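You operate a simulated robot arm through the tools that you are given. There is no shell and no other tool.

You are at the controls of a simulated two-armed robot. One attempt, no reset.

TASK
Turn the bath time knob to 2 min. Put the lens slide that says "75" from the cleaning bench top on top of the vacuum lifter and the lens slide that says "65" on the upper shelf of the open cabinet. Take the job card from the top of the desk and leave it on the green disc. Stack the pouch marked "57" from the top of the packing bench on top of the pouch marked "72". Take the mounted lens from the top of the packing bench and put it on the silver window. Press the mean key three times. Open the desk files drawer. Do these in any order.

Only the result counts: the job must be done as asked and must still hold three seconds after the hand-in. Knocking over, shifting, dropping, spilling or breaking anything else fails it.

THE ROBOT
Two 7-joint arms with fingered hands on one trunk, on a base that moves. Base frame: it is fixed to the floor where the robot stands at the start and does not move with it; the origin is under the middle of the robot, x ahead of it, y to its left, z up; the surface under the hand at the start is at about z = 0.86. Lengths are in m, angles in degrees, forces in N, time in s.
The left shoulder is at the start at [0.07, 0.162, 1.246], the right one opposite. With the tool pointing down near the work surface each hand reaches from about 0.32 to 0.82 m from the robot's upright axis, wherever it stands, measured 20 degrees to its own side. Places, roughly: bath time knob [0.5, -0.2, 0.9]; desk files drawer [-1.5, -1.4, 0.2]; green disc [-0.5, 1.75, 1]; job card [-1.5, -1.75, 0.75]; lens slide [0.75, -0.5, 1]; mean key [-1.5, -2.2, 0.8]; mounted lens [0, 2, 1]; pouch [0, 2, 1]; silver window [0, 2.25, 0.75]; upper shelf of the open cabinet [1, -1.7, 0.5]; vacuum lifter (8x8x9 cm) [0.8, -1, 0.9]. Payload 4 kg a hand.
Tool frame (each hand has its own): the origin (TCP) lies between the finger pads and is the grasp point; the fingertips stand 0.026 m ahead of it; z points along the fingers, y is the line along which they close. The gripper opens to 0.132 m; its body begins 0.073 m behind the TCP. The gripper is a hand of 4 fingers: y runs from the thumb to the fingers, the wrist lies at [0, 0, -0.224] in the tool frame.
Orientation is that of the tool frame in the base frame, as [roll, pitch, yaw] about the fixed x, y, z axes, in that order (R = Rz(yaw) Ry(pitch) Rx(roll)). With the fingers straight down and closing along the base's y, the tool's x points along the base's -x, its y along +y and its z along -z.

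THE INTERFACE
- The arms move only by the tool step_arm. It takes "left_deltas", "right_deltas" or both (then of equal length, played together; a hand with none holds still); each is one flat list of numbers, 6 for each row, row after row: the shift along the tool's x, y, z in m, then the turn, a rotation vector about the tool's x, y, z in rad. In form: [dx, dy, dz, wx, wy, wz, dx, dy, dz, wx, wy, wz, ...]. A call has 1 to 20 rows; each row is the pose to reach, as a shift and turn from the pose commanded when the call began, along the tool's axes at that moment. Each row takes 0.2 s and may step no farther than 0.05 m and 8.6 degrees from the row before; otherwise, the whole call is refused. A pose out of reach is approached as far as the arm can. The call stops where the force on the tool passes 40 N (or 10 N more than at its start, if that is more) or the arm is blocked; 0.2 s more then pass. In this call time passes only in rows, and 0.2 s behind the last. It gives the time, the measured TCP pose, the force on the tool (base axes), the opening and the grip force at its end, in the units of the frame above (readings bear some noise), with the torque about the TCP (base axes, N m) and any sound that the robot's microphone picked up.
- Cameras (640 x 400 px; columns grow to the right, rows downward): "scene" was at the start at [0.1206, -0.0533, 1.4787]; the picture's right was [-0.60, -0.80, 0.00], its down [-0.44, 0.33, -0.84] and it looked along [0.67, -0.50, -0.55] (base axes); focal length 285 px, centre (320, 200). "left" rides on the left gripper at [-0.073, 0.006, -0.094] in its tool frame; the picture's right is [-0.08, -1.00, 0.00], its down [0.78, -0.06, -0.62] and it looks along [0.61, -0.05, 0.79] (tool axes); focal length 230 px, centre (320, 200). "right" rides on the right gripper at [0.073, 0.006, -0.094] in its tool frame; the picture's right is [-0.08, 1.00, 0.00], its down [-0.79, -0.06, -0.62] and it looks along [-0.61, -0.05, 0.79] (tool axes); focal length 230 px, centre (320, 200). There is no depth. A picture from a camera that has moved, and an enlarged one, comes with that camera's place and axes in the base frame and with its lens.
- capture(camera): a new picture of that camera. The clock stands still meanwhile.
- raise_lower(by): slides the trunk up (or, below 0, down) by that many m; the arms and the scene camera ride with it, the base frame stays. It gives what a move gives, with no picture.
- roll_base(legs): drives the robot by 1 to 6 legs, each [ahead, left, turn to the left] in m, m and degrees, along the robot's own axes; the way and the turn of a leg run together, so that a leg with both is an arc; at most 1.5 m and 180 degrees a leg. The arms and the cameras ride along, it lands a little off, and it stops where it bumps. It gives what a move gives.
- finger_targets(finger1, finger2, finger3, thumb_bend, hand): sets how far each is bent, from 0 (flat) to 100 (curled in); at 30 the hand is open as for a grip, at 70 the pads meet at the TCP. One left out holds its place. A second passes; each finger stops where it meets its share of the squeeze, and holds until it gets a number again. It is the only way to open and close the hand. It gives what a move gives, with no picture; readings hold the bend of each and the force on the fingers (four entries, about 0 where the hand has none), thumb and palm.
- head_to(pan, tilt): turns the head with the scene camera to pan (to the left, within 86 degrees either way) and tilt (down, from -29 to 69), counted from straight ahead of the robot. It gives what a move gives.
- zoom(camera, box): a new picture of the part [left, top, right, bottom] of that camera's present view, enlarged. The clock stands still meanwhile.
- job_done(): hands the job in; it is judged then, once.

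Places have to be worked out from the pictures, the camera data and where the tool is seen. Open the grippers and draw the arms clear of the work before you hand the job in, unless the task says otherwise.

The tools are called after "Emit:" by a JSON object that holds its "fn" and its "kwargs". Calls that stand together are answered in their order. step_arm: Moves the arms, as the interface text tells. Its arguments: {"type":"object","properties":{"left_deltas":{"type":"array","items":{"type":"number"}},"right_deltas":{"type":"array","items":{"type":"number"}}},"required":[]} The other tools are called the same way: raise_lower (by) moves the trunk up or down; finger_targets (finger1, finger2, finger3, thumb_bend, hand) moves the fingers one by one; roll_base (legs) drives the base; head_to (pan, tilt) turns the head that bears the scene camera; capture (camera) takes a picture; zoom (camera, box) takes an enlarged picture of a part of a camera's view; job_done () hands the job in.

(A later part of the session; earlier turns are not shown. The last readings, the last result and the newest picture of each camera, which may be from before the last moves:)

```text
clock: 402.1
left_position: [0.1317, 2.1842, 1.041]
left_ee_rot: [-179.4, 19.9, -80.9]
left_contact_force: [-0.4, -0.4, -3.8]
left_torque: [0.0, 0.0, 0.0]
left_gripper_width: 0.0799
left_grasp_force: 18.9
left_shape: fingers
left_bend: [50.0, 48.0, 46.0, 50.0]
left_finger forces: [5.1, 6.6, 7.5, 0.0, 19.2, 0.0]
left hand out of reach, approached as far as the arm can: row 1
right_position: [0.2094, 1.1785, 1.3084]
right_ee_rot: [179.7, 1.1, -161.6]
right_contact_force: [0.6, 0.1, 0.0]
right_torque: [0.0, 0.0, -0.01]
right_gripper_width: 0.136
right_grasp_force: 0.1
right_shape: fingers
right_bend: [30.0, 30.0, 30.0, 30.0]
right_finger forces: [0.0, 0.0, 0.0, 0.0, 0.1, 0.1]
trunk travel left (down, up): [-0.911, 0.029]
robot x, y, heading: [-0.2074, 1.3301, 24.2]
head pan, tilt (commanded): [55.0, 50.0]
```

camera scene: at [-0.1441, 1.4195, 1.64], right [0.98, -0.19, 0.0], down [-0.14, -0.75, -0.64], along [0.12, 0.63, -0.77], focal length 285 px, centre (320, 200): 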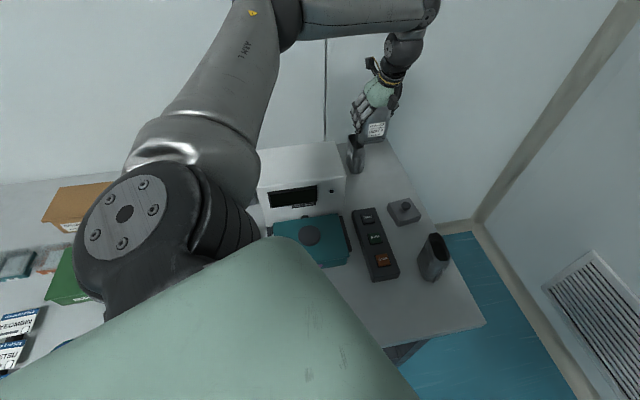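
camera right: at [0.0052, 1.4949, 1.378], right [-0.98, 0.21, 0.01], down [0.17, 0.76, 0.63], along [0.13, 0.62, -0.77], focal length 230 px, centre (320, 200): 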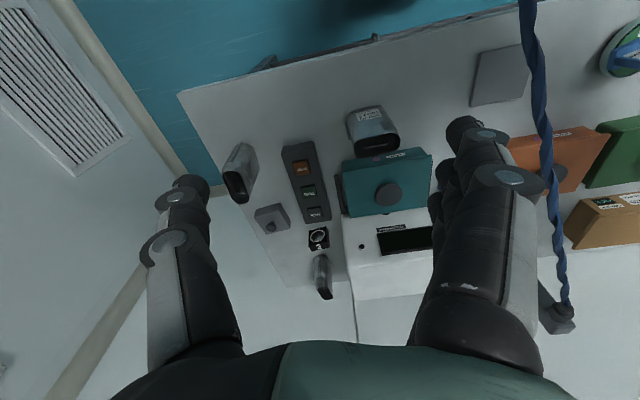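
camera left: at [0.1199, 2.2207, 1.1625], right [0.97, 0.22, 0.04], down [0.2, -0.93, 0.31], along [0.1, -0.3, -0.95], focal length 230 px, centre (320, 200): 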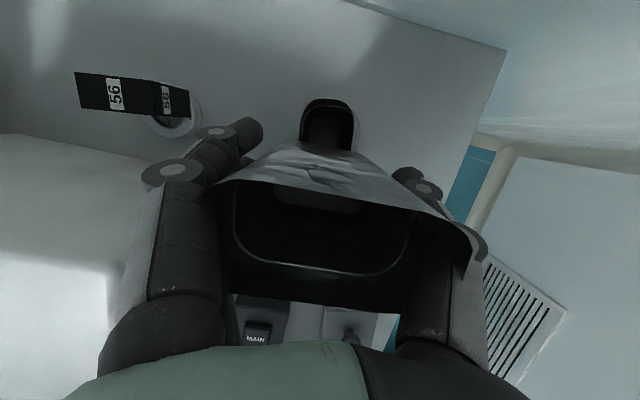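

Emit:
{"fn": "step_arm", "kwargs": {"left_deltas": [0.0007, 0, 0.0019, 0, 0, 0]}}

Emit:
{"fn": "step_arm", "kwargs": {"left_deltas": [0.0007, 0, 0.0019, 0, 0, 0]}}

Emit:
{"fn": "step_arm", "kwargs": {"left_deltas": [0.0007, 0, 0.0019, 0, 0, 0]}}

Emit:
{"fn": "capture", "kwargs": {"camera": "left"}}

Emit:
{"fn": "zoom", "kwargs": {"camera": "scene", "box": [340, 110, 430, 190]}}

```text
clock: 402.5
left_position: [0.1314, 2.1845, 1.0393]
left_ee_rot: [-179.4, 19.8, -80.9]
left_contact_force: [-0.4, -0.2, -3.0]
left_torque: [0.01, 0.01, 0.0]
left_gripper_width: 0.08
left_grasp_force: 19.4
left_shape: fingers
left_bend: [50.0, 48.0, 46.0, 50.0]
left_finger forces: [5.1, 6.8, 7.4, 0.0, 19.2, 0.0]
right_position: [0.2091, 1.1766, 1.3086]
right_ee_rot: [179.6, 1.1, -161.6]
right_contact_force: [-0.1, -0.8, 0.3]
right_torque: [0.02, -0.02, -0.03]
right_gripper_width: 0.1361
right_grasp_force: 0.0
right_shape: fingers
right_bend: [30.0, 30.0, 30.0, 30.0]
right_finger forces: [0.0, 0.1, 0.1, 0.1, 0.0, 0.0]
trunk travel left (down, up): [-0.911, 0.029]
robot x, y, heading: [-0.2053, 1.3326, 24.3]
head pan, tilt (commanded): [55.0, 50.0]
```

```text
clock: 402.9
left_position: [0.132, 2.1821, 1.0382]
left_ee_rot: [-179.4, 19.8, -81.0]
left_contact_force: [0.0, -0.1, -3.1]
left_torque: [0.04, 0.01, 0.01]
left_gripper_width: 0.0798
left_grasp_force: 19.3
left_shape: fingers
left_bend: [50.0, 48.0, 46.0, 50.0]
left_finger forces: [5.0, 6.7, 7.4, 0.0, 19.2, 0.1]
right_position: [0.2087, 1.1771, 1.3074]
right_ee_rot: [179.7, 1.1, -161.7]
right_contact_force: [0.0, 1.0, -0.1]
right_torque: [-0.01, 0.01, 0.0]
right_gripper_width: 0.1359
right_grasp_force: 0.1
right_shape: fingers
right_bend: [30.0, 30.0, 30.0, 30.0]
right_finger forces: [0.1, 0.0, 0.0, 0.0, 0.0, 0.0]
trunk travel left (down, up): [-0.911, 0.029]
robot x, y, heading: [-0.208, 1.3316, 24.3]
head pan, tilt (commanded): [55.0, 50.0]
```

```text
clock: 403.3
left_position: [0.1334, 2.183, 1.0348]
left_ee_rot: [-179.4, 19.9, -81.1]
left_contact_force: [0.3, -0.2, -1.8]
left_torque: [0.01, -0.02, 0.02]
left_gripper_width: 0.0797
left_grasp_force: 19.0
left_shape: fingers
left_bend: [50.0, 48.0, 46.0, 50.0]
left_finger forces: [5.0, 6.7, 7.4, 0.0, 19.2, 0.0]
right_position: [0.2096, 1.1774, 1.3077]
right_ee_rot: [179.8, 1.1, -161.5]
right_contact_force: [-0.3, -0.4, 0.0]
right_torque: [0.01, 0.05, 0.01]
right_gripper_width: 0.136
right_grasp_force: 0.2
right_shape: fingers
right_bend: [30.0, 30.0, 30.0, 30.0]
right_finger forces: [0.0, 0.0, 0.0, 0.0, 0.1, 0.0]
trunk travel left (down, up): [-0.911, 0.029]
robot x, y, heading: [-0.2078, 1.3305, 24.5]
head pan, tilt (commanded): [55.0, 50.0]
```

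```text
taken
camera left: at [0.12, 2.2176, 1.1481], right [0.97, 0.22, 0.04], down [0.2, -0.93, 0.31], along [0.1, -0.3, -0.95], focal length 230 px, centre (320, 200)
```

left: 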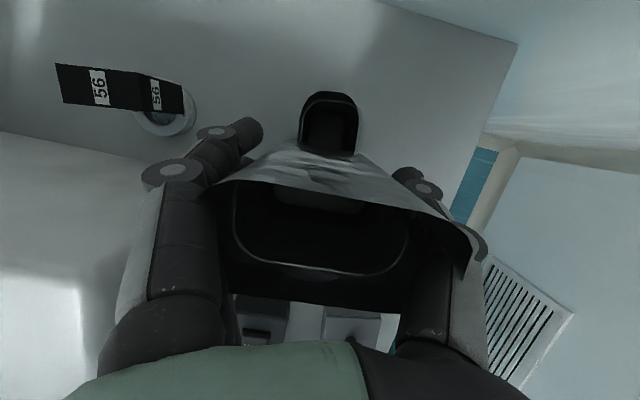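

```text
5.00 times, centred on (385, 150) of scene
camera zoom: at [-0.1506, 1.4289, 1.6403], right [0.98, -0.19, 0.0], down [-0.14, -0.75, -0.64], along [0.12, 0.63, -0.77], focal length 1424 px, centre (-5, 450)
```

zoom: 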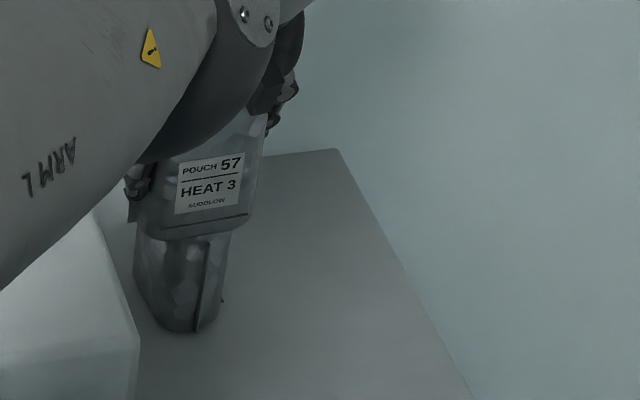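

The two pouches look aligned. I continue lowering in 2 mm steps until contact is felt.

Emit:
{"fn": "step_arm", "kwargs": {"left_deltas": [0.0007, 0, 0.0019, 0, 0, 0]}}

Emit:
{"fn": "step_arm", "kwargs": {"left_deltas": [0.0007, 0, 0.0019, 0, 0, 0]}}

```text
clock: 403.7
left_position: [0.1321, 2.1824, 1.0326]
left_ee_rot: [-179.4, 19.8, -81.1]
left_contact_force: [0.0, -1.0, -2.5]
left_torque: [0.01, 0.0, 0.03]
left_gripper_width: 0.0797
left_grasp_force: 19.3
left_shape: fingers
left_bend: [50.0, 48.0, 46.0, 50.0]
left_finger forces: [5.0, 6.8, 7.4, 0.1, 19.0, 0.0]
right_position: [0.2081, 1.1776, 1.3095]
right_ee_rot: [179.7, 1.2, -161.6]
right_contact_force: [0.2, 0.7, -0.1]
right_torque: [-0.01, 0.02, 0.02]
right_gripper_width: 0.1359
right_grasp_force: 0.1
right_shape: fingers
right_bend: [30.0, 30.0, 30.0, 30.0]
right_finger forces: [0.0, 0.0, 0.2, 0.1, 0.0, 0.0]
trunk travel left (down, up): [-0.911, 0.029]
robot x, y, heading: [-0.209, 1.3269, 24.1]
head pan, tilt (commanded): [55.0, 50.0]
```

```text
clock: 404.1
left_position: [0.1315, 2.1815, 1.0323]
left_ee_rot: [-179.3, 19.9, -80.9]
left_contact_force: [0.5, -0.2, -3.0]
left_torque: [0.0, 0.01, -0.02]
left_gripper_width: 0.0797
left_grasp_force: 19.0
left_shape: fingers
left_bend: [50.0, 48.0, 46.0, 50.0]
left_finger forces: [5.1, 6.7, 7.3, 0.0, 19.1, 0.1]
right_position: [0.2081, 1.177, 1.3086]
right_ee_rot: [179.7, 1.1, -161.7]
right_contact_force: [1.0, -0.2, -0.1]
right_torque: [0.03, 0.0, 0.0]
right_gripper_width: 0.1359
right_grasp_force: 0.1
right_shape: fingers
right_bend: [30.0, 30.0, 30.0, 30.0]
right_finger forces: [0.1, 0.0, 0.0, 0.0, 0.0, 0.0]
trunk travel left (down, up): [-0.911, 0.029]
robot x, y, heading: [-0.2134, 1.334, 24.2]
head pan, tilt (commanded): [55.0, 50.0]
```

Emit:
{"fn": "step_arm", "kwargs": {"left_deltas": [0.001, 0, 0.0028, 0, 0, 0]}}

Emit:
{"fn": "step_arm", "kwargs": {"left_deltas": [0.001, 0, 0.0028, 0, 0, 0]}}

Emit:
{"fn": "capture", "kwargs": {"camera": "left"}}

Emit:
{"fn": "zoom", "kwargs": {"camera": "scene", "box": [340, 110, 430, 190]}}

```text
clock: 404.5
left_position: [0.1327, 2.1797, 1.0281]
left_ee_rot: [-179.3, 19.9, -81.0]
left_contact_force: [-0.8, -0.7, -2.4]
left_torque: [0.01, 0.03, 0.0]
left_gripper_width: 0.0797
left_grasp_force: 19.3
left_shape: fingers
left_bend: [50.0, 48.0, 46.0, 50.0]
left_finger forces: [5.1, 6.7, 7.5, 0.0, 19.2, 0.0]
right_position: [0.209, 1.1778, 1.3097]
right_ee_rot: [179.7, 1.1, -161.7]
right_contact_force: [0.3, 0.0, 1.1]
right_torque: [0.01, -0.01, 0.0]
right_gripper_width: 0.1357
right_grasp_force: 0.0
right_shape: fingers
right_bend: [30.0, 30.0, 30.0, 30.0]
right_finger forces: [0.0, 0.1, 0.0, 0.0, 0.1, 0.0]
trunk travel left (down, up): [-0.911, 0.029]
robot x, y, heading: [-0.2117, 1.3316, 24.4]
head pan, tilt (commanded): [55.0, 50.0]
```

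```text
clock: 404.9
left_position: [0.1315, 2.1811, 1.0286]
left_ee_rot: [-179.1, 20.1, -80.9]
left_contact_force: [1.4, 1.4, 6.5]
left_torque: [-0.07, 0.11, -0.01]
left_gripper_width: 0.0798
left_grasp_force: 20.0
left_shape: fingers
left_bend: [50.0, 48.0, 47.0, 50.0]
left_finger forces: [5.7, 6.7, 7.8, 0.1, 20.2, 0.0]
right_position: [0.2077, 1.1766, 1.3079]
right_ee_rot: [179.5, 1.1, -161.6]
right_contact_force: [-0.4, -0.5, 0.6]
right_torque: [-0.03, 0.01, 0.03]
right_gripper_width: 0.1361
right_grasp_force: 0.0
right_shape: fingers
right_bend: [30.0, 30.0, 30.0, 30.0]
right_finger forces: [0.0, 0.1, 0.1, 0.1, 0.0, 0.1]
trunk travel left (down, up): [-0.911, 0.029]
robot x, y, heading: [-0.2112, 1.3343, 24.1]
head pan, tilt (commanded): [55.0, 50.0]
```

```text
taken
camera left: at [0.1193, 2.2147, 1.141], right [0.97, 0.22, 0.04], down [0.2, -0.93, 0.31], along [0.11, -0.29, -0.95], focal length 230 px, centre (320, 200)
```

left: 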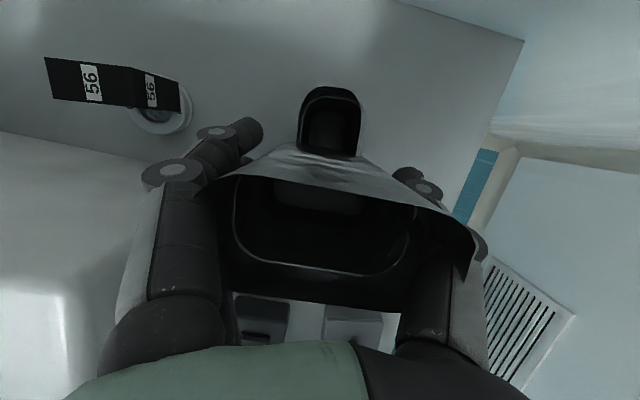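

```text
5.00 times, centred on (385, 150) of scene
camera zoom: at [-0.1515, 1.427, 1.6406], right [0.98, -0.19, 0.0], down [-0.14, -0.75, -0.64], along [0.12, 0.63, -0.77], focal length 1424 px, centre (-5, 450)
```

zoom: 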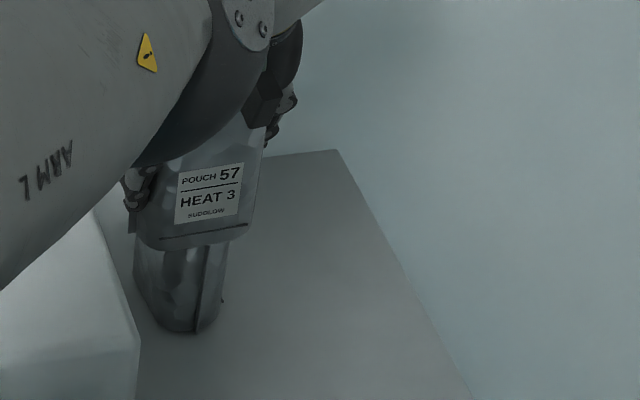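

Contact is felt (about 9 N). I press 1.5 mm more so it seats flat on both rims, then check the torque.

Emit:
{"fn": "step_arm", "kwargs": {"left_deltas": [0.0005, 0, 0.0014, 0, 0, 0]}}

Emit:
{"fn": "step_arm", "kwargs": {"left_deltas": [0.0005, 0, 0.0014, 0, 0, 0]}}

Emit:
{"fn": "zoom", "kwargs": {"camera": "scene", "box": [340, 110, 430, 190]}}

```text
clock: 405.3
left_position: [0.132, 2.1802, 1.0283]
left_ee_rot: [-179.1, 20.0, -80.9]
left_contact_force: [0.5, 1.7, 10.0]
left_torque: [-0.03, 0.17, -0.04]
left_gripper_width: 0.0798
left_grasp_force: 20.1
left_shape: fingers
left_bend: [51.0, 48.0, 47.0, 50.0]
left_finger forces: [5.6, 6.9, 7.8, 0.0, 20.3, 0.0]
right_position: [0.2071, 1.1755, 1.3089]
right_ee_rot: [179.6, 1.2, -161.6]
right_contact_force: [0.4, -0.4, -0.1]
right_torque: [0.02, 0.06, 0.0]
right_gripper_width: 0.1362
right_grasp_force: 0.0
right_shape: fingers
right_bend: [30.0, 30.0, 30.0, 30.0]
right_finger forces: [0.0, 0.0, 0.0, 0.0, 0.0, 0.0]
trunk travel left (down, up): [-0.911, 0.029]
robot x, y, heading: [-0.2107, 1.3321, 24.3]
head pan, tilt (commanded): [55.0, 50.0]
```

```text
clock: 405.7
left_position: [0.1319, 2.1797, 1.0273]
left_ee_rot: [-179.1, 20.2, -80.8]
left_contact_force: [-0.7, 3.1, 18.3]
left_torque: [0.02, 0.31, -0.08]
left_gripper_width: 0.0792
left_grasp_force: 21.5
left_shape: fingers
left_bend: [51.0, 49.0, 47.0, 50.0]
left_finger forces: [5.7, 6.8, 7.9, 0.1, 20.4, 0.0]
right_position: [0.2076, 1.1738, 1.3079]
right_ee_rot: [179.6, 1.1, -161.6]
right_contact_force: [-0.2, -0.6, 0.3]
right_torque: [-0.01, 0.03, 0.01]
right_gripper_width: 0.136
right_grasp_force: 0.0
right_shape: fingers
right_bend: [30.0, 30.0, 30.0, 30.0]
right_finger forces: [0.1, 0.1, 0.0, 0.0, 0.0, 0.0]
trunk travel left (down, up): [-0.911, 0.029]
robot x, y, heading: [-0.209, 1.3329, 24.2]
head pan, tilt (commanded): [55.0, 50.0]
```

```text
5.00 times, centred on (385, 150) of scene
camera zoom: at [-0.1525, 1.4247, 1.6408], right [0.98, -0.19, 0.0], down [-0.14, -0.75, -0.64], along [0.12, 0.63, -0.76], focal length 1424 px, centre (-5, 450)
```

zoom: 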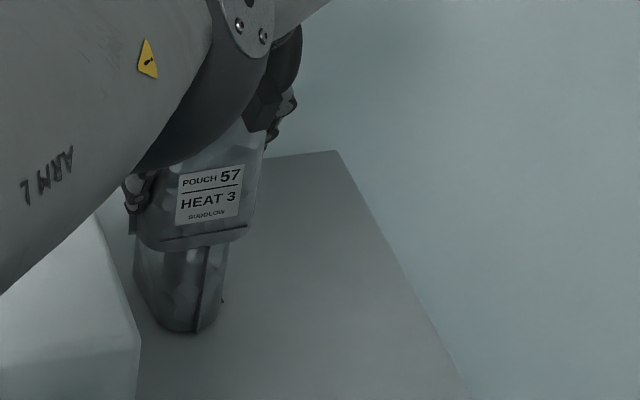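

The load is mostly on the left rim, so the pouch is slightly inclined in the grip; on release it will settle onto both rims with its centre of mass between them. I unload by 2 mm and open the fingers a little.

Emit:
{"fn": "step_arm", "kwargs": {"left_deltas": [-0.0007, 0, -0.0019, 0, 0, 0]}}

Emit:
{"fn": "finger_targets", "kwargs": {"hand": "left", "finger1": 49, "finger2": 47, "finger3": 45, "thumb_bend": 48}}

Emit:
{"fn": "capture", "kwargs": {"camera": "left"}}

Emit:
{"fn": "zoom", "kwargs": {"camera": "scene", "box": [340, 110, 430, 190]}}

```text
clock: 406.1
left_position: [0.1314, 2.1801, 1.027]
left_ee_rot: [-179.3, 20.0, -81.0]
left_contact_force: [-0.1, 3.9, 16.2]
left_torque: [0.02, 0.32, -0.01]
left_gripper_width: 0.0795
left_grasp_force: 20.5
left_shape: fingers
left_bend: [51.0, 49.0, 47.0, 51.0]
left_finger forces: [5.8, 7.0, 7.7, 0.0, 20.4, 0.0]
right_position: [0.2066, 1.1748, 1.3083]
right_ee_rot: [179.7, 1.2, -161.5]
right_contact_force: [-0.3, -0.5, 0.2]
right_torque: [0.0, 0.0, -0.01]
right_gripper_width: 0.1359
right_grasp_force: 0.1
right_shape: fingers
right_bend: [30.0, 30.0, 30.0, 30.0]
right_finger forces: [0.0, 0.0, 0.0, 0.1, 0.0, 0.1]
trunk travel left (down, up): [-0.911, 0.029]
robot x, y, heading: [-0.2116, 1.3331, 24.4]
head pan, tilt (commanded): [55.0, 50.0]
```

```text
clock: 407.1
left_position: [0.1311, 2.1809, 1.0242]
left_ee_rot: [-179.3, 19.9, -81.0]
left_contact_force: [0.0, -0.1, -2.4]
left_torque: [-0.01, 0.02, 0.0]
left_gripper_width: 0.0824
left_grasp_force: 3.6
left_shape: fingers
left_bend: [48.0, 45.0, 44.0, 47.0]
left_finger forces: [1.6, 1.4, 1.3, 0.0, 4.1, 0.1]
right_position: [0.2077, 1.1778, 1.3086]
right_ee_rot: [179.7, 1.1, -161.5]
right_contact_force: [-0.1, -0.5, 0.3]
right_torque: [-0.01, -0.02, 0.01]
right_gripper_width: 0.1361
right_grasp_force: 0.1
right_shape: fingers
right_bend: [30.0, 30.0, 30.0, 30.0]
right_finger forces: [0.0, 0.1, 0.1, 0.1, 0.1, 0.1]
trunk travel left (down, up): [-0.911, 0.029]
robot x, y, heading: [-0.2107, 1.3309, 24.5]
head pan, tilt (commanded): [55.0, 50.0]
```

```text
taken
camera left: at [0.1196, 2.2152, 1.1374], right [0.97, 0.22, 0.04], down [0.2, -0.93, 0.31], along [0.1, -0.3, -0.95], focal length 230 px, centre (320, 200)
```

left: 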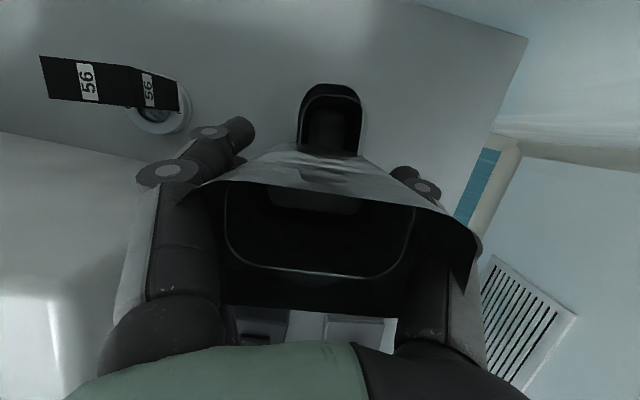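

```text
5.00 times, centred on (385, 150) of scene
camera zoom: at [-0.1504, 1.4287, 1.6402], right [0.98, -0.19, 0.0], down [-0.14, -0.75, -0.64], along [0.12, 0.63, -0.77], focal length 1424 px, centre (-5, 450)
```

zoom: 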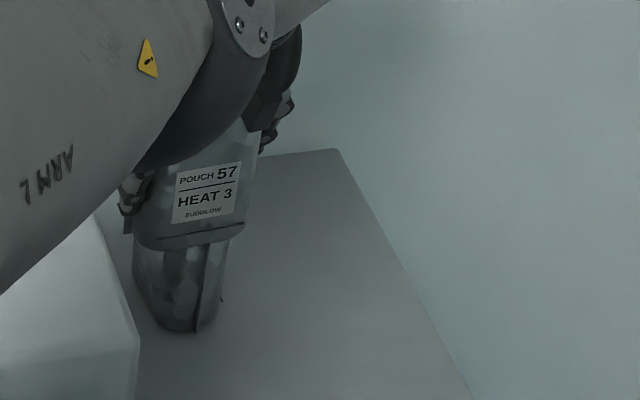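

The grip is down to 4 N with the pouch still steady. I open another small step so it rests fully on 72.

Emit:
{"fn": "finger_targets", "kwargs": {"hand": "left", "finger1": 46, "finger2": 43, "finger3": 42, "thumb_bend": 45}}

Emit:
{"fn": "capture", "kwargs": {"camera": "left"}}

Emit:
{"fn": "zoom", "kwargs": {"camera": "scene", "box": [340, 110, 430, 190]}}

```text
clock: 408.1
left_position: [0.1319, 2.1809, 1.0256]
left_ee_rot: [-179.3, 19.8, -81.0]
left_contact_force: [0.8, 0.6, 0.8]
left_torque: [0.0, 0.02, 0.02]
left_gripper_width: 0.0859
left_grasp_force: 0.7
left_shape: fingers
left_bend: [46.0, 43.0, 42.0, 45.0]
left_finger forces: [0.0, 0.0, 0.0, 0.0, 0.8, 0.1]
right_position: [0.2086, 1.1767, 1.3071]
right_ee_rot: [179.8, 1.1, -161.6]
right_contact_force: [-0.4, -0.4, 0.0]
right_torque: [-0.01, 0.02, -0.01]
right_gripper_width: 0.1357
right_grasp_force: 0.2
right_shape: fingers
right_bend: [30.0, 30.0, 30.0, 30.0]
right_finger forces: [0.1, 0.1, 0.0, 0.1, 0.0, 0.0]
trunk travel left (down, up): [-0.911, 0.029]
robot x, y, heading: [-0.2091, 1.331, 24.2]
head pan, tilt (commanded): [55.0, 50.0]
```

```text
taken
camera left: at [0.1197, 2.2151, 1.1381], right [0.97, 0.22, 0.04], down [0.2, -0.93, 0.31], along [0.1, -0.3, -0.95], focal length 230 px, centre (320, 200)
```

left: 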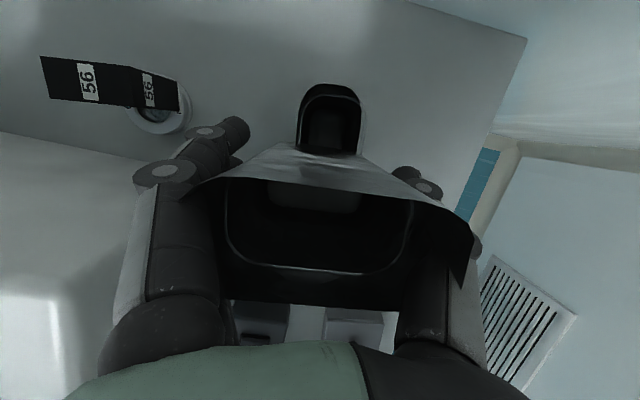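

```text
5.00 times, centred on (385, 150) of scene
camera zoom: at [-0.1507, 1.4284, 1.6403], right [0.98, -0.19, 0.0], down [-0.14, -0.75, -0.64], along [0.12, 0.63, -0.77], focal length 1424 px, centre (-5, 450)
```

zoom: 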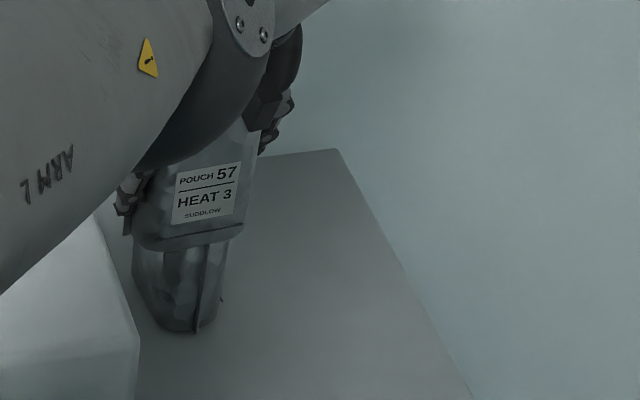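

Only 0.8 N remains on the thumb. I open the thumb by one more step and see whether the pouch stays put.

Emit:
{"fn": "finger_targets", "kwargs": {"hand": "left", "thumb_bend": 44}}

Emit:
{"fn": "finger_targets", "kwargs": {"hand": "left", "thumb_bend": 43}}

Emit:
{"fn": "capture", "kwargs": {"camera": "left"}}

Emit:
{"fn": "zoom", "kwargs": {"camera": "scene", "box": [340, 110, 430, 190]}}

```text
clock: 409.1
left_position: [0.1314, 2.1801, 1.0257]
left_ee_rot: [-179.4, 19.9, -81.0]
left_contact_force: [0.8, -0.3, 0.3]
left_torque: [-0.02, 0.04, -0.02]
left_gripper_width: 0.0869
left_grasp_force: 0.6
left_shape: fingers
left_bend: [46.0, 43.0, 42.0, 44.0]
left_finger forces: [0.0, 0.0, 0.0, 0.1, 0.3, 0.1]
right_position: [0.2073, 1.1766, 1.3075]
right_ee_rot: [179.7, 1.2, -161.6]
right_contact_force: [-0.8, -0.2, 1.2]
right_torque: [0.02, 0.02, 0.0]
right_gripper_width: 0.1362
right_grasp_force: 0.1
right_shape: fingers
right_bend: [30.0, 30.0, 30.0, 30.0]
right_finger forces: [0.0, 0.0, 0.0, 0.0, 0.0, 0.0]
trunk travel left (down, up): [-0.911, 0.029]
robot x, y, heading: [-0.2105, 1.3269, 24.1]
head pan, tilt (commanded): [55.0, 50.0]
```

```text
clock: 410.1
left_position: [0.1313, 2.1807, 1.0238]
left_ee_rot: [-179.4, 19.9, -81.1]
left_contact_force: [0.5, -0.1, 0.7]
left_torque: [0.0, 0.04, 0.02]
left_gripper_width: 0.0881
left_grasp_force: 0.1
left_shape: fingers
left_bend: [46.0, 43.0, 42.0, 43.0]
left_finger forces: [0.0, 0.1, 0.0, 0.0, 0.0, 0.1]
right_position: [0.2086, 1.1753, 1.3089]
right_ee_rot: [179.7, 1.0, -161.6]
right_contact_force: [-0.7, 0.2, 0.2]
right_torque: [-0.01, 0.01, 0.01]
right_gripper_width: 0.1358
right_grasp_force: 0.1
right_shape: fingers
right_bend: [30.0, 30.0, 30.0, 30.0]
right_finger forces: [0.0, 0.0, 0.0, 0.1, 0.0, 0.0]
trunk travel left (down, up): [-0.911, 0.029]
robot x, y, heading: [-0.2104, 1.3282, 24.1]
head pan, tilt (commanded): [55.0, 50.0]
```

```text
taken
camera left: at [0.1196, 2.215, 1.1381], right [0.97, 0.22, 0.04], down [0.2, -0.93, 0.31], along [0.1, -0.3, -0.95], focal length 230 px, centre (320, 200)
```

left: 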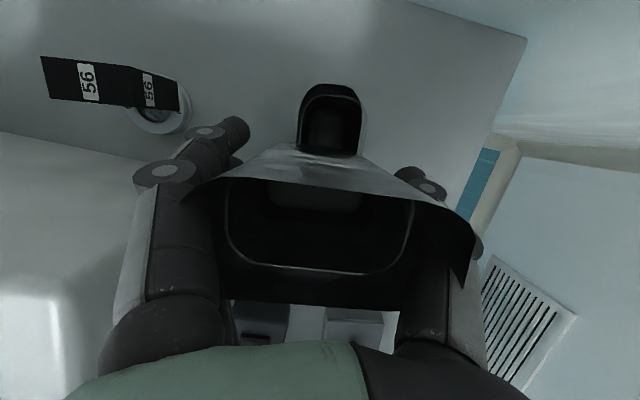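

```text
5.00 times, centred on (385, 150) of scene
camera zoom: at [-0.1508, 1.4283, 1.6403], right [0.98, -0.19, 0.0], down [-0.14, -0.75, -0.64], along [0.12, 0.63, -0.77], focal length 1424 px, centre (-5, 450)
```

zoom: 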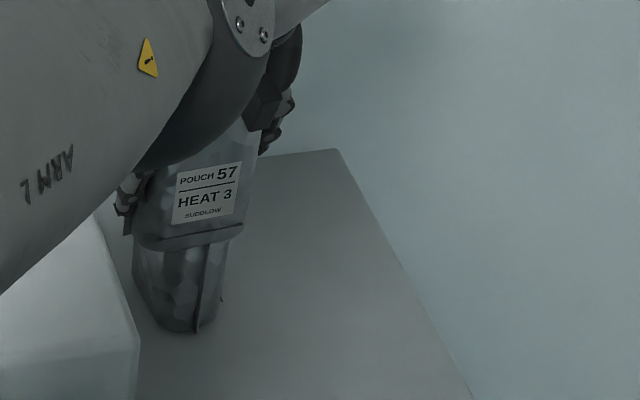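

Pouch 57 stands free on pouch 72. I open the hand further (fingers only moderately because of the machine's side) and look.

Emit:
{"fn": "finger_targets", "kwargs": {"hand": "left", "finger1": 39, "finger2": 39, "finger3": 39, "thumb_bend": 33}}

Emit:
{"fn": "capture", "kwargs": {"camera": "left"}}

```text
clock: 411.1
left_position: [0.1331, 2.1811, 1.0255]
left_ee_rot: [-179.3, 19.8, -81.0]
left_contact_force: [0.4, -0.7, 0.2]
left_torque: [0.03, -0.01, 0.0]
left_gripper_width: 0.1162
left_grasp_force: 0.1
left_shape: fingers
left_bend: [39.0, 39.0, 39.0, 33.0]
left_finger forces: [0.0, 0.1, 0.1, 0.1, 0.1, 0.0]
right_position: [0.2072, 1.1765, 1.3082]
right_ee_rot: [179.7, 1.1, -161.5]
right_contact_force: [0.0, -0.4, 0.4]
right_torque: [-0.01, 0.0, 0.0]
right_gripper_width: 0.1359
right_grasp_force: 0.0
right_shape: fingers
right_bend: [30.0, 30.0, 30.0, 30.0]
right_finger forces: [0.0, 0.0, 0.0, 0.0, 0.0, 0.0]
trunk travel left (down, up): [-0.911, 0.029]
robot x, y, heading: [-0.2112, 1.3334, 24.2]
head pan, tilt (commanded): [55.0, 50.0]
```

```text
taken
camera left: at [0.1196, 2.215, 1.1381], right [0.97, 0.22, 0.04], down [0.2, -0.93, 0.31], along [0.1, -0.3, -0.95], focal length 230 px, centre (320, 200)
```

left: 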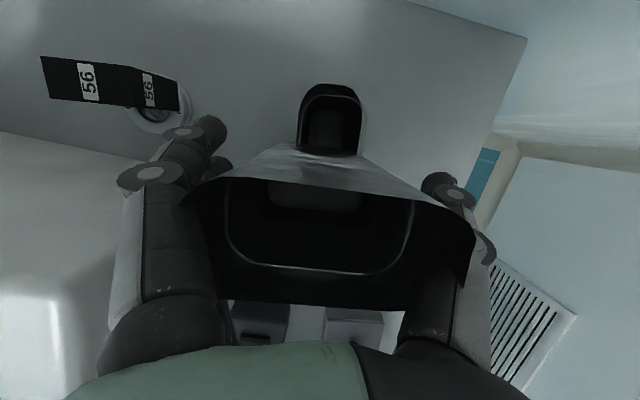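

There is clearance on both sides. I rise straight up slowly at first.

Emit:
{"fn": "step_arm", "kwargs": {"left_deltas": [-0.0034, 0, -0.0094, 0, 0, 0, -0.0068, 0, -0.0188, 0, 0, 0]}}

Emit:
{"fn": "capture", "kwargs": {"camera": "left"}}

Emit:
{"fn": "step_arm", "kwargs": {"left_deltas": [-0.0068, 0, -0.0188, 0, 0, 0, -0.0137, 0, -0.0376, 0, 0, 0, -0.0274, 0, -0.0752, 0, 0, 0, -0.041, 0, -0.1128, 0, 0, 0]}}

Emit:
{"fn": "capture", "kwargs": {"camera": "left"}}

Emit:
{"fn": "zoom", "kwargs": {"camera": "scene", "box": [320, 60, 440, 190]}}

```text
clock: 411.7
left_position: [0.1306, 2.1817, 1.0436]
left_ee_rot: [-179.4, 19.8, -81.0]
left_contact_force: [0.8, -0.7, -0.1]
left_torque: [-0.02, -0.05, 0.0]
left_gripper_width: 0.1163
left_grasp_force: 0.1
left_shape: fingers
left_bend: [39.0, 39.0, 39.0, 33.0]
left_finger forces: [0.0, 0.0, 0.0, 0.1, 0.0, 0.0]
right_position: [0.2083, 1.1772, 1.3081]
right_ee_rot: [179.8, 1.1, -161.6]
right_contact_force: [0.0, -0.7, 0.4]
right_torque: [0.0, -0.05, -0.02]
right_gripper_width: 0.1361
right_grasp_force: 0.0
right_shape: fingers
right_bend: [30.0, 30.0, 30.0, 30.0]
right_finger forces: [0.0, 0.0, 0.1, 0.1, 0.0, 0.0]
trunk travel left (down, up): [-0.911, 0.029]
robot x, y, heading: [-0.2098, 1.3307, 24.2]
head pan, tilt (commanded): [55.0, 50.0]
```

```text
taken
camera left: at [0.1193, 2.217, 1.1572], right [0.97, 0.22, 0.04], down [0.2, -0.93, 0.31], along [0.1, -0.3, -0.95], focal length 230 px, centre (320, 200)
```

left: 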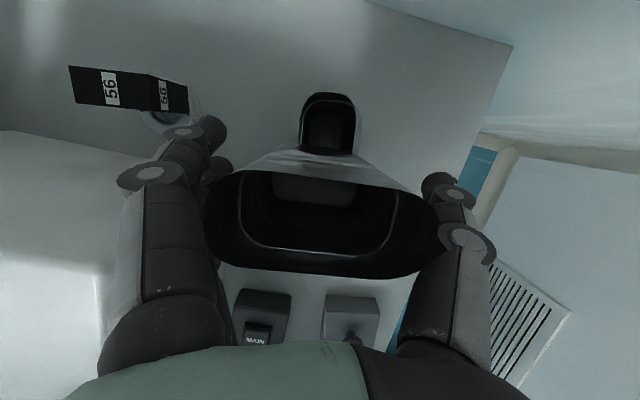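

```text
clock: 412.7
left_position: [0.131, 2.1825, 1.1634]
left_ee_rot: [-179.5, 20.0, -81.0]
left_contact_force: [0.7, -0.7, -0.3]
left_torque: [-0.02, 0.0, -0.02]
left_gripper_width: 0.1165
left_grasp_force: 0.0
left_shape: fingers
left_bend: [39.0, 39.0, 39.0, 33.0]
left_finger forces: [0.0, 0.1, 0.0, 0.1, 0.1, 0.0]
right_position: [0.2073, 1.1768, 1.3083]
right_ee_rot: [179.6, 1.2, -161.5]
right_contact_force: [0.5, 0.1, 0.4]
right_torque: [0.01, -0.02, -0.01]
right_gripper_width: 0.1359
right_grasp_force: 0.2
right_shape: fingers
right_bend: [30.0, 30.0, 30.0, 30.0]
right_finger forces: [0.0, 0.0, 0.0, 0.0, 0.0, 0.1]
trunk travel left (down, up): [-0.911, 0.029]
robot x, y, heading: [-0.211, 1.33, 24.4]
head pan, tilt (commanded): [55.0, 50.0]
```

```text
taken
camera left: at [0.119, 2.2165, 1.2762], right [0.97, 0.22, 0.04], down [0.2, -0.93, 0.31], along [0.1, -0.3, -0.95], focal length 230 px, centre (320, 200)
```

left: 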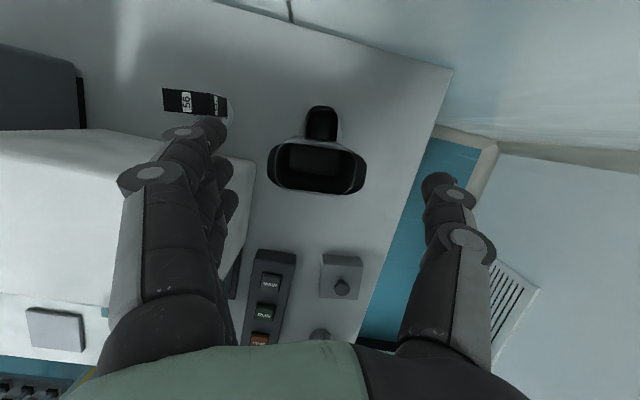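

```text
3.08 times, centred on (380, 125) of scene
camera zoom: at [-0.1512, 1.427, 1.6403], right [0.98, -0.19, 0.0], down [-0.14, -0.75, -0.64], along [0.12, 0.63, -0.77], focal length 876 px, centre (135, 431)
```

zoom: 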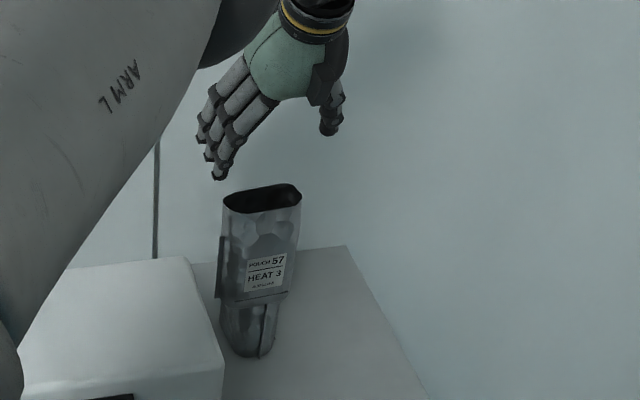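

Pouch 57 seems to sit on 72, but I want to verify how it rests. I zoom in on both from the left-hand camera and the scene.

Emit:
{"fn": "zoom", "kwargs": {"camera": "left", "box": [250, 80, 390, 220]}}

Emit:
{"fn": "zoom", "kwargs": {"camera": "scene", "box": [340, 110, 420, 180]}}

```text
2.86 times, centred on (320, 150) of left
camera zoom: at [0.119, 2.2165, 1.2762], right [0.97, 0.22, 0.04], down [0.2, -0.93, 0.31], along [0.1, -0.3, -0.95], focal length 657 px, centre (320, 343)
```

zoom: 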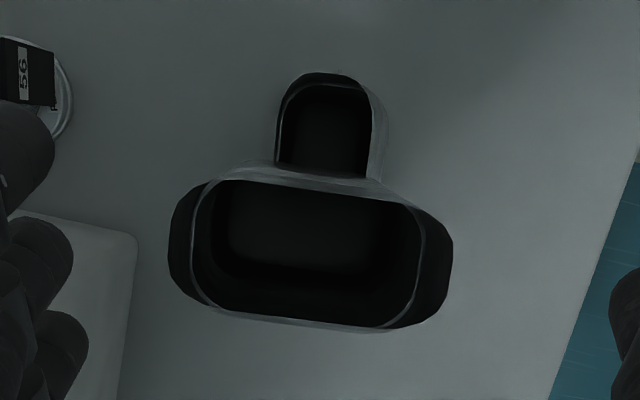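

```text
5.71 times, centred on (380, 145) of scene
camera zoom: at [-0.1512, 1.427, 1.6403], right [0.98, -0.19, 0.0], down [-0.14, -0.75, -0.64], along [0.12, 0.63, -0.77], focal length 1628 px, centre (-23, 514)
```

zoom: 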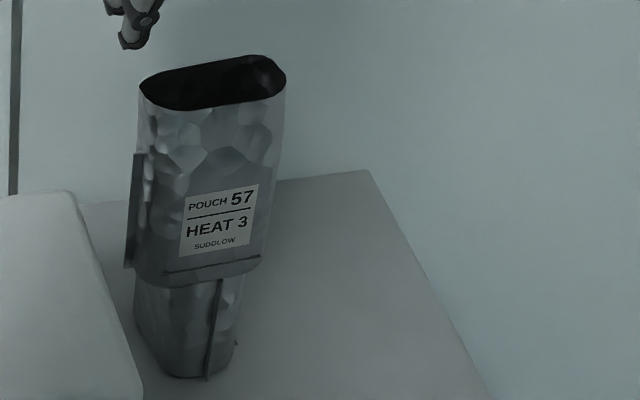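

Pouch 57 stands crosswise and steady on pouch 72, and the lens stands on the silver ring. I now withdraw the left hand: first up, then back toward the robot.

Emit:
{"fn": "step_arm", "kwargs": {"left_deltas": [-0.0137, 0, -0.0376, 0, 0, 0, -0.0274, 0, -0.0752, 0, 0, 0]}}

Emit:
{"fn": "step_arm", "kwargs": {"left_deltas": [0.0377, 0.018, -0.0196, 0, 0.038, 0, 0.0754, 0.036, -0.0393, 0, 0.076, 0, 0.1131, 0.054, -0.0589, 0, 0.114, 0, 0.1508, 0.072, -0.0785, 0, 0.152, 0, 0.1884, 0.09, -0.0982, 0, 0.19, 0, 0.2261, 0.108, -0.1178, 0, 0.228, 0, 0.2638, 0.126, -0.1374, 0, 0.266, 0, 0.3015, 0.144, -0.1571, 0, 0.304, 0, 0.3392, 0.162, -0.1767, 0, 0.342, 0]}}

Emit:
{"fn": "head_to", "kwargs": {"pan": 45, "tilt": 42}}

Emit:
{"fn": "capture", "kwargs": {"camera": "scene"}}

Emit:
{"fn": "capture", "kwargs": {"camera": "left"}}

```text
clock: 413.3
left_position: [0.1281, 2.1806, 1.2463]
left_ee_rot: [-179.4, 20.0, -80.9]
left_contact_force: [0.2, -0.5, 0.3]
left_torque: [0.01, -0.01, 0.01]
left_gripper_width: 0.1164
left_grasp_force: 0.1
left_shape: fingers
left_bend: [39.0, 39.0, 39.0, 33.0]
left_finger forces: [0.0, 0.0, 0.1, 0.0, 0.1, 0.1]
right_position: [0.2089, 1.1755, 1.3081]
right_ee_rot: [179.5, 1.1, -161.6]
right_contact_force: [1.1, -0.2, 0.2]
right_torque: [0.04, -0.02, 0.01]
right_gripper_width: 0.1361
right_grasp_force: 0.1
right_shape: fingers
right_bend: [30.0, 30.0, 30.0, 30.0]
right_finger forces: [0.0, 0.0, 0.1, 0.1, 0.0, 0.0]
trunk travel left (down, up): [-0.911, 0.029]
robot x, y, heading: [-0.2105, 1.331, 24.2]
head pan, tilt (commanded): [55.0, 50.0]
```

```text
clock: 415.3
left_position: [0.0271, 1.7814, 1.2933]
left_ee_rot: [-179.3, 0.4, -81.1]
left_contact_force: [-0.1, 0.2, -1.0]
left_torque: [0.04, 0.02, -0.01]
left_gripper_width: 0.1169
left_grasp_force: 0.0
left_shape: fingers
left_bend: [39.0, 39.0, 39.0, 33.0]
left_finger forces: [0.0, 0.1, 0.1, 0.0, 0.0, 0.1]
right_position: [0.209, 1.1748, 1.3087]
right_ee_rot: [179.7, 1.2, -161.5]
right_contact_force: [0.0, -0.6, -0.3]
right_torque: [0.01, 0.0, -0.01]
right_gripper_width: 0.1361
right_grasp_force: 0.1
right_shape: fingers
right_bend: [30.0, 30.0, 30.0, 30.0]
right_finger forces: [0.0, 0.1, 0.0, 0.1, 0.1, 0.0]
trunk travel left (down, up): [-0.911, 0.029]
robot x, y, heading: [-0.213, 1.3339, 24.5]
head pan, tilt (commanded): [55.0, 50.0]
```

```text
clock: 416.0
left_position: [0.0292, 1.7834, 1.293]
left_ee_rot: [-179.4, 0.3, -81.2]
left_contact_force: [-0.2, -0.4, 0.6]
left_torque: [-0.01, -0.02, 0.0]
left_gripper_width: 0.1166
left_grasp_force: 0.1
left_shape: fingers
left_bend: [39.0, 39.0, 39.0, 33.0]
left_finger forces: [0.0, 0.0, 0.0, 0.1, 0.1, 0.1]
right_position: [0.2088, 1.1753, 1.3079]
right_ee_rot: [179.8, 1.2, -161.7]
right_contact_force: [0.0, 0.3, -0.4]
right_torque: [-0.02, 0.03, -0.02]
right_gripper_width: 0.136
right_grasp_force: 0.0
right_shape: fingers
right_bend: [30.0, 30.0, 30.0, 30.0]
right_finger forces: [0.1, 0.1, 0.0, 0.1, 0.0, 0.0]
trunk travel left (down, up): [-0.911, 0.029]
robot x, y, heading: [-0.2149, 1.3351, 24.3]
head pan, tilt (commanded): [45.0, 42.0]
```

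```text
taken
camera scene: at [-0.1356, 1.4302, 1.6515], right [0.94, -0.35, 0.0], down [-0.24, -0.63, -0.74], along [0.26, 0.69, -0.67], focal length 285 px, centre (320, 200)
```

scene: 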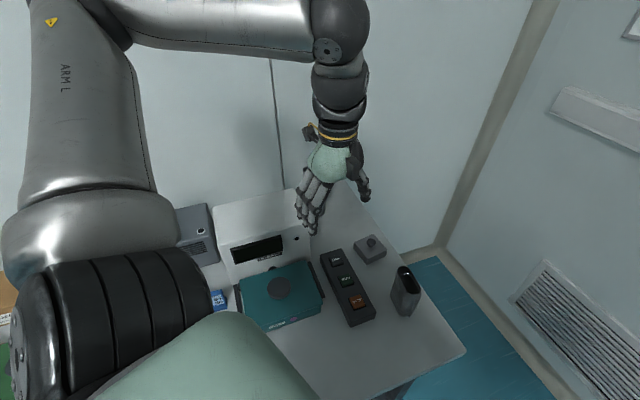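

```text
taken
camera left: at [0.0112, 1.8528, 1.3867], right [0.97, 0.23, 0.01], down [0.18, -0.77, 0.61], along [0.15, -0.59, -0.79], focal length 230 px, centre (320, 200)
```

left: 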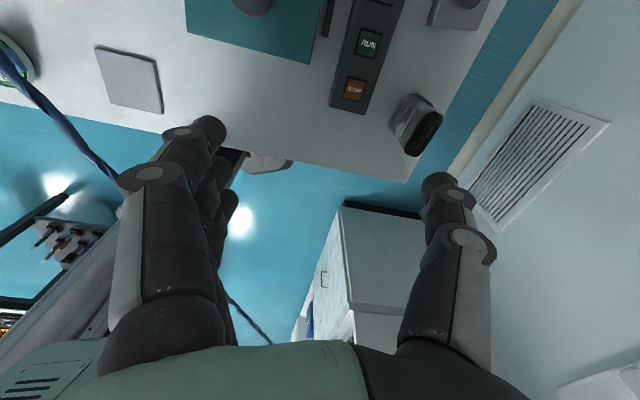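

All placements at this bench are done. I back the base away from the bench and from the hose, then turn toward +y again.

Emit:
{"fn": "roll_base", "kwargs": {"legs": [[-0.177, -0.0517, 0]]}}

Emit:
{"fn": "roll_base", "kwargs": {"legs": [[0, 0, 62]]}}

Emit:
{"fn": "head_to", "kwargs": {"pan": -15, "tilt": 42}}

Emit:
{"fn": "capture", "kwargs": {"camera": "scene"}}

```text
clock: 417.5
left_position: [-0.1076, 1.6663, 1.2906]
left_ee_rot: [-179.6, 0.1, -81.2]
left_contact_force: [-0.1, 1.1, 0.9]
left_torque: [-0.04, 0.01, -0.02]
left_gripper_width: 0.1169
left_grasp_force: 0.1
left_shape: fingers
left_bend: [39.0, 39.0, 39.0, 33.0]
left_finger forces: [0.0, 0.0, 0.0, 0.1, 0.0, 0.1]
right_position: [0.071, 1.0597, 1.3064]
right_ee_rot: [179.7, 0.8, -161.7]
right_contact_force: [0.2, -0.1, 0.9]
right_torque: [-0.02, 0.02, 0.03]
right_gripper_width: 0.136
right_grasp_force: 0.0
right_shape: fingers
right_bend: [30.0, 30.0, 30.0, 30.0]
right_finger forces: [0.0, 0.1, 0.0, 0.0, 0.0, 0.1]
trunk travel left (down, up): [-0.911, 0.029]
robot x, y, heading: [-0.352, 1.2096, 24.2]
head pan, tilt (commanded): [45.0, 42.0]
```

```text
clock: 420.6
left_position: [-0.6321, 1.6375, 1.2917]
left_ee_rot: [-179.5, 0.2, -19.9]
left_contact_force: [0.5, 0.0, 0.4]
left_torque: [0.01, 0.01, -0.06]
left_gripper_width: 0.1168
left_grasp_force: 0.0
left_shape: fingers
left_bend: [39.0, 39.0, 39.0, 33.0]
left_finger forces: [0.0, 0.1, 0.1, 0.1, 0.0, 0.1]
right_position: [-0.0139, 1.5057, 1.3089]
right_ee_rot: [179.6, 1.1, -100.2]
right_contact_force: [0.0, -1.4, -0.1]
right_torque: [0.01, 0.02, -0.01]
right_gripper_width: 0.136
right_grasp_force: 0.0
right_shape: fingers
right_bend: [30.0, 30.0, 30.0, 30.0]
right_finger forces: [0.1, 0.0, 0.2, 0.0, 0.0, 0.0]
trunk travel left (down, up): [-0.911, 0.029]
robot x, y, heading: [-0.3502, 1.2127, 85.5]
head pan, tilt (commanded): [45.0, 42.0]
```

```text
clock: 421.9
left_position: [-0.6325, 1.6372, 1.2914]
left_ee_rot: [-179.4, 0.3, -19.8]
left_contact_force: [-0.1, 0.7, -0.2]
left_torque: [0.03, 0.0, -0.01]
left_gripper_width: 0.1166
left_grasp_force: 0.1
left_shape: fingers
left_bend: [39.0, 39.0, 39.0, 33.0]
left_finger forces: [0.0, 0.0, 0.0, 0.1, 0.1, 0.2]
right_position: [-0.0132, 1.5053, 1.3085]
right_ee_rot: [179.7, 1.1, -100.3]
right_contact_force: [0.4, -0.9, 0.0]
right_torque: [-0.01, -0.02, 0.01]
right_gripper_width: 0.1361
right_grasp_force: 0.0
right_shape: fingers
right_bend: [30.0, 30.0, 30.0, 30.0]
right_finger forces: [0.0, 0.0, 0.1, 0.0, 0.1, 0.0]
trunk travel left (down, up): [-0.911, 0.029]
robot x, y, heading: [-0.3512, 1.2116, 85.9]
head pan, tilt (commanded): [-15.0, 42.0]
```

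```text
taken
camera scene: at [-0.3196, 1.3412, 1.6515], right [0.94, -0.33, 0.0], down [-0.22, -0.63, -0.74], along [0.25, 0.7, -0.67], focal length 285 px, centre (320, 200)
```

scene: 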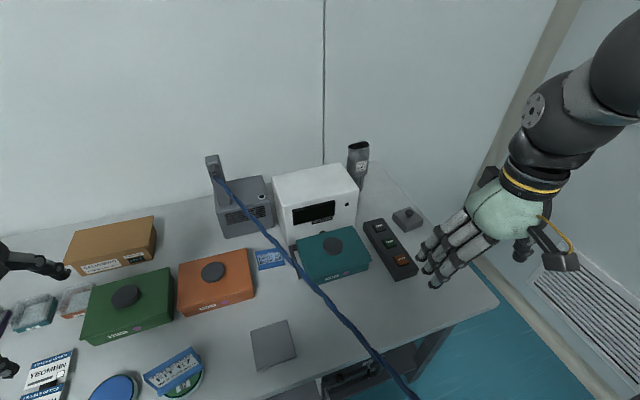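

The stack stands. To make sure the first jobs still hold, I drive back toward the cleaning bench along the earlier corridor and look.

Emit:
{"fn": "zoom", "kwargs": {"camera": "scene", "box": [140, 120, 430, 400]}}

Emit:
{"fn": "roll_base", "kwargs": {"legs": [[-0.1923, -0.114, 0], [-0.9475, -0.0679, 0]]}}

Emit:
{"fn": "head_to", "kwargs": {"pan": -86, "tilt": 32}}

Emit:
{"fn": "capture", "kwargs": {"camera": "scene"}}

```text
1.43 times, centred on (285, 260) of scene
camera zoom: at [-0.3196, 1.3412, 1.6515], right [0.94, -0.33, 0.0], down [-0.22, -0.63, -0.74], along [0.25, 0.7, -0.67], focal length 407 px, centre (370, 114)
```

zoom: 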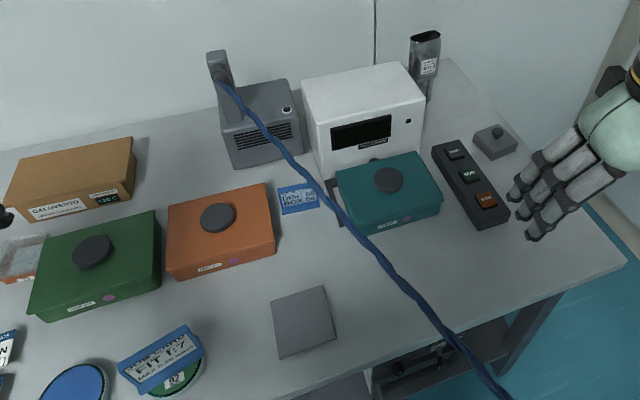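

```text
clock: 428.2
left_position: [-0.5401, 0.4935, 1.2922]
left_ee_rot: [-179.5, 0.3, -20.6]
left_contact_force: [-0.2, 0.6, -0.2]
left_torque: [0.0, 0.01, -0.01]
left_gripper_width: 0.117
left_grasp_force: 0.0
left_shape: fingers
left_bend: [39.0, 39.0, 39.0, 33.0]
left_finger forces: [0.1, 0.0, 0.1, 0.0, 0.0, 0.1]
right_position: [0.0763, 0.3515, 1.3078]
right_ee_rot: [179.7, 1.1, -101.1]
right_contact_force: [0.5, 0.7, -0.3]
right_torque: [-0.03, 0.0, -0.01]
right_gripper_width: 0.1359
right_grasp_force: 0.0
right_shape: fingers
right_bend: [30.0, 30.0, 30.0, 30.0]
right_finger forces: [0.1, 0.0, 0.1, 0.0, 0.1, 0.0]
trunk travel left (down, up): [-0.911, 0.029]
robot x, y, heading: [-0.266, 0.0652, 84.7]
head pan, tilt (commanded): [-15.0, 42.0]
```

```text
clock: 429.6
left_position: [-0.54, 0.4925, 1.2914]
left_ee_rot: [-179.4, 0.3, -20.8]
left_contact_force: [0.3, -0.1, -0.1]
left_torque: [0.0, -0.04, -0.02]
left_gripper_width: 0.1168
left_grasp_force: 0.0
left_shape: fingers
left_bend: [39.0, 39.0, 39.0, 33.0]
left_finger forces: [0.0, 0.0, 0.0, 0.0, 0.0, 0.0]
right_position: [0.0765, 0.3501, 1.3087]
right_ee_rot: [179.7, 1.1, -101.1]
right_contact_force: [0.1, -0.9, 0.4]
right_torque: [0.0, -0.02, 0.0]
right_gripper_width: 0.1361
right_grasp_force: 0.0
right_shape: fingers
right_bend: [30.0, 30.0, 30.0, 30.0]
right_finger forces: [0.0, 0.0, 0.1, 0.0, 0.0, 0.0]
trunk travel left (down, up): [-0.911, 0.029]
robot x, y, heading: [-0.2605, 0.0614, 84.7]
head pan, tilt (commanded): [-85.9, 32.0]
```

```text
taken
camera scene: at [-0.1717, 0.1103, 1.6667], right [-0.02, -1.0, 0.0], down [-0.53, 0.01, -0.85], along [0.85, -0.02, -0.53], focal length 285 px, centre (320, 200)
```

scene: 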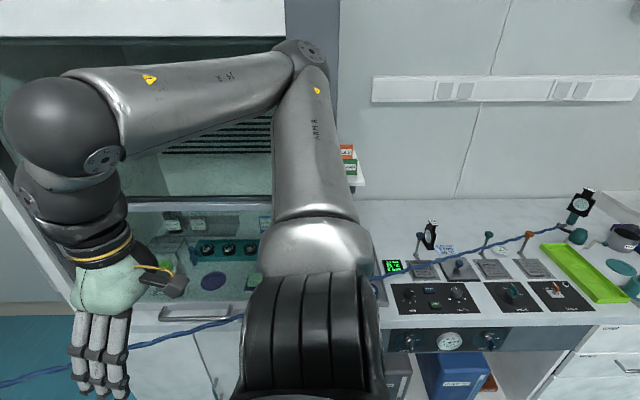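

I zoom on the lifter with slide 75, the knob, and the rest of the cleaning bench.

Emit:
{"fn": "zoom", "kwargs": {"camera": "scene", "box": [540, 170, 640, 260]}}

Emit:
{"fn": "zoom", "kwargs": {"camera": "scene", "box": [370, 200, 600, 330]}}

Emit:
{"fn": "zoom", "kwargs": {"camera": "scene", "box": [390, 270, 480, 320]}}

```text
4.44 times, centred on (590, 215) of scene
camera zoom: at [-0.1717, 0.1103, 1.6667], right [-0.02, -1.0, 0.0], down [-0.53, 0.01, -0.85], along [0.85, -0.02, -0.53], focal length 1266 px, centre (-880, 133)
```

zoom: 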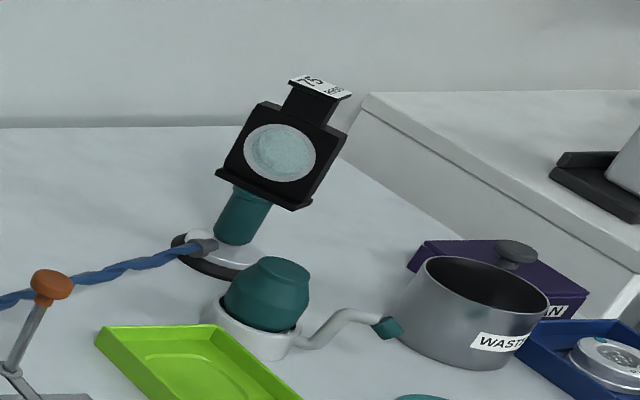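

```text
2.78 times, centred on (485, 265) of scene
camera zoom: at [-0.1717, 0.1103, 1.6667], right [-0.02, -1.0, 0.0], down [-0.53, 0.01, -0.85], along [0.85, -0.02, -0.53], focal length 793 px, centre (-139, 19)
```

zoom: 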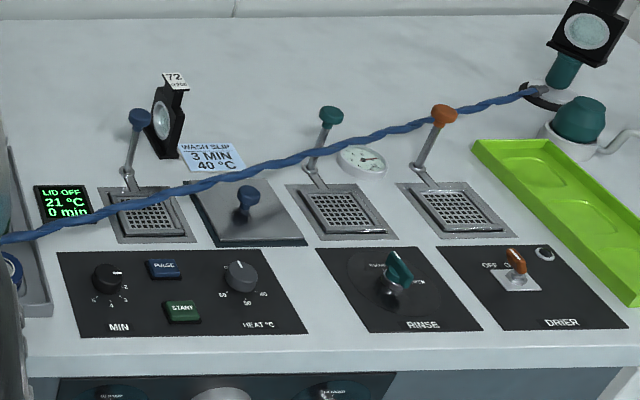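

```text
7.11 times, centred on (435, 295) of scene
camera zoom: at [-0.1717, 0.1103, 1.6667], right [-0.02, -1.0, 0.0], down [-0.53, 0.01, -0.85], along [0.85, -0.02, -0.53], focal length 2026 px, centre (-498, -476)
```

zoom: 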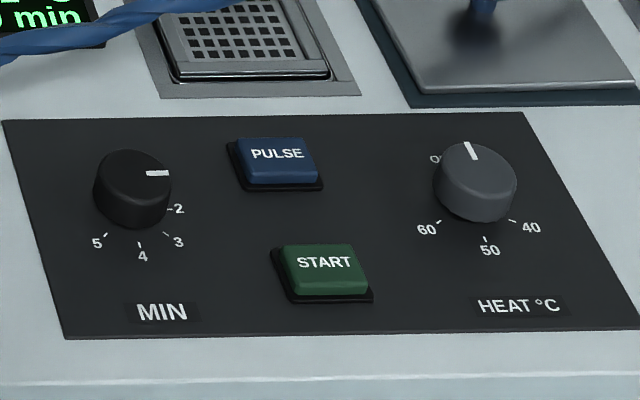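

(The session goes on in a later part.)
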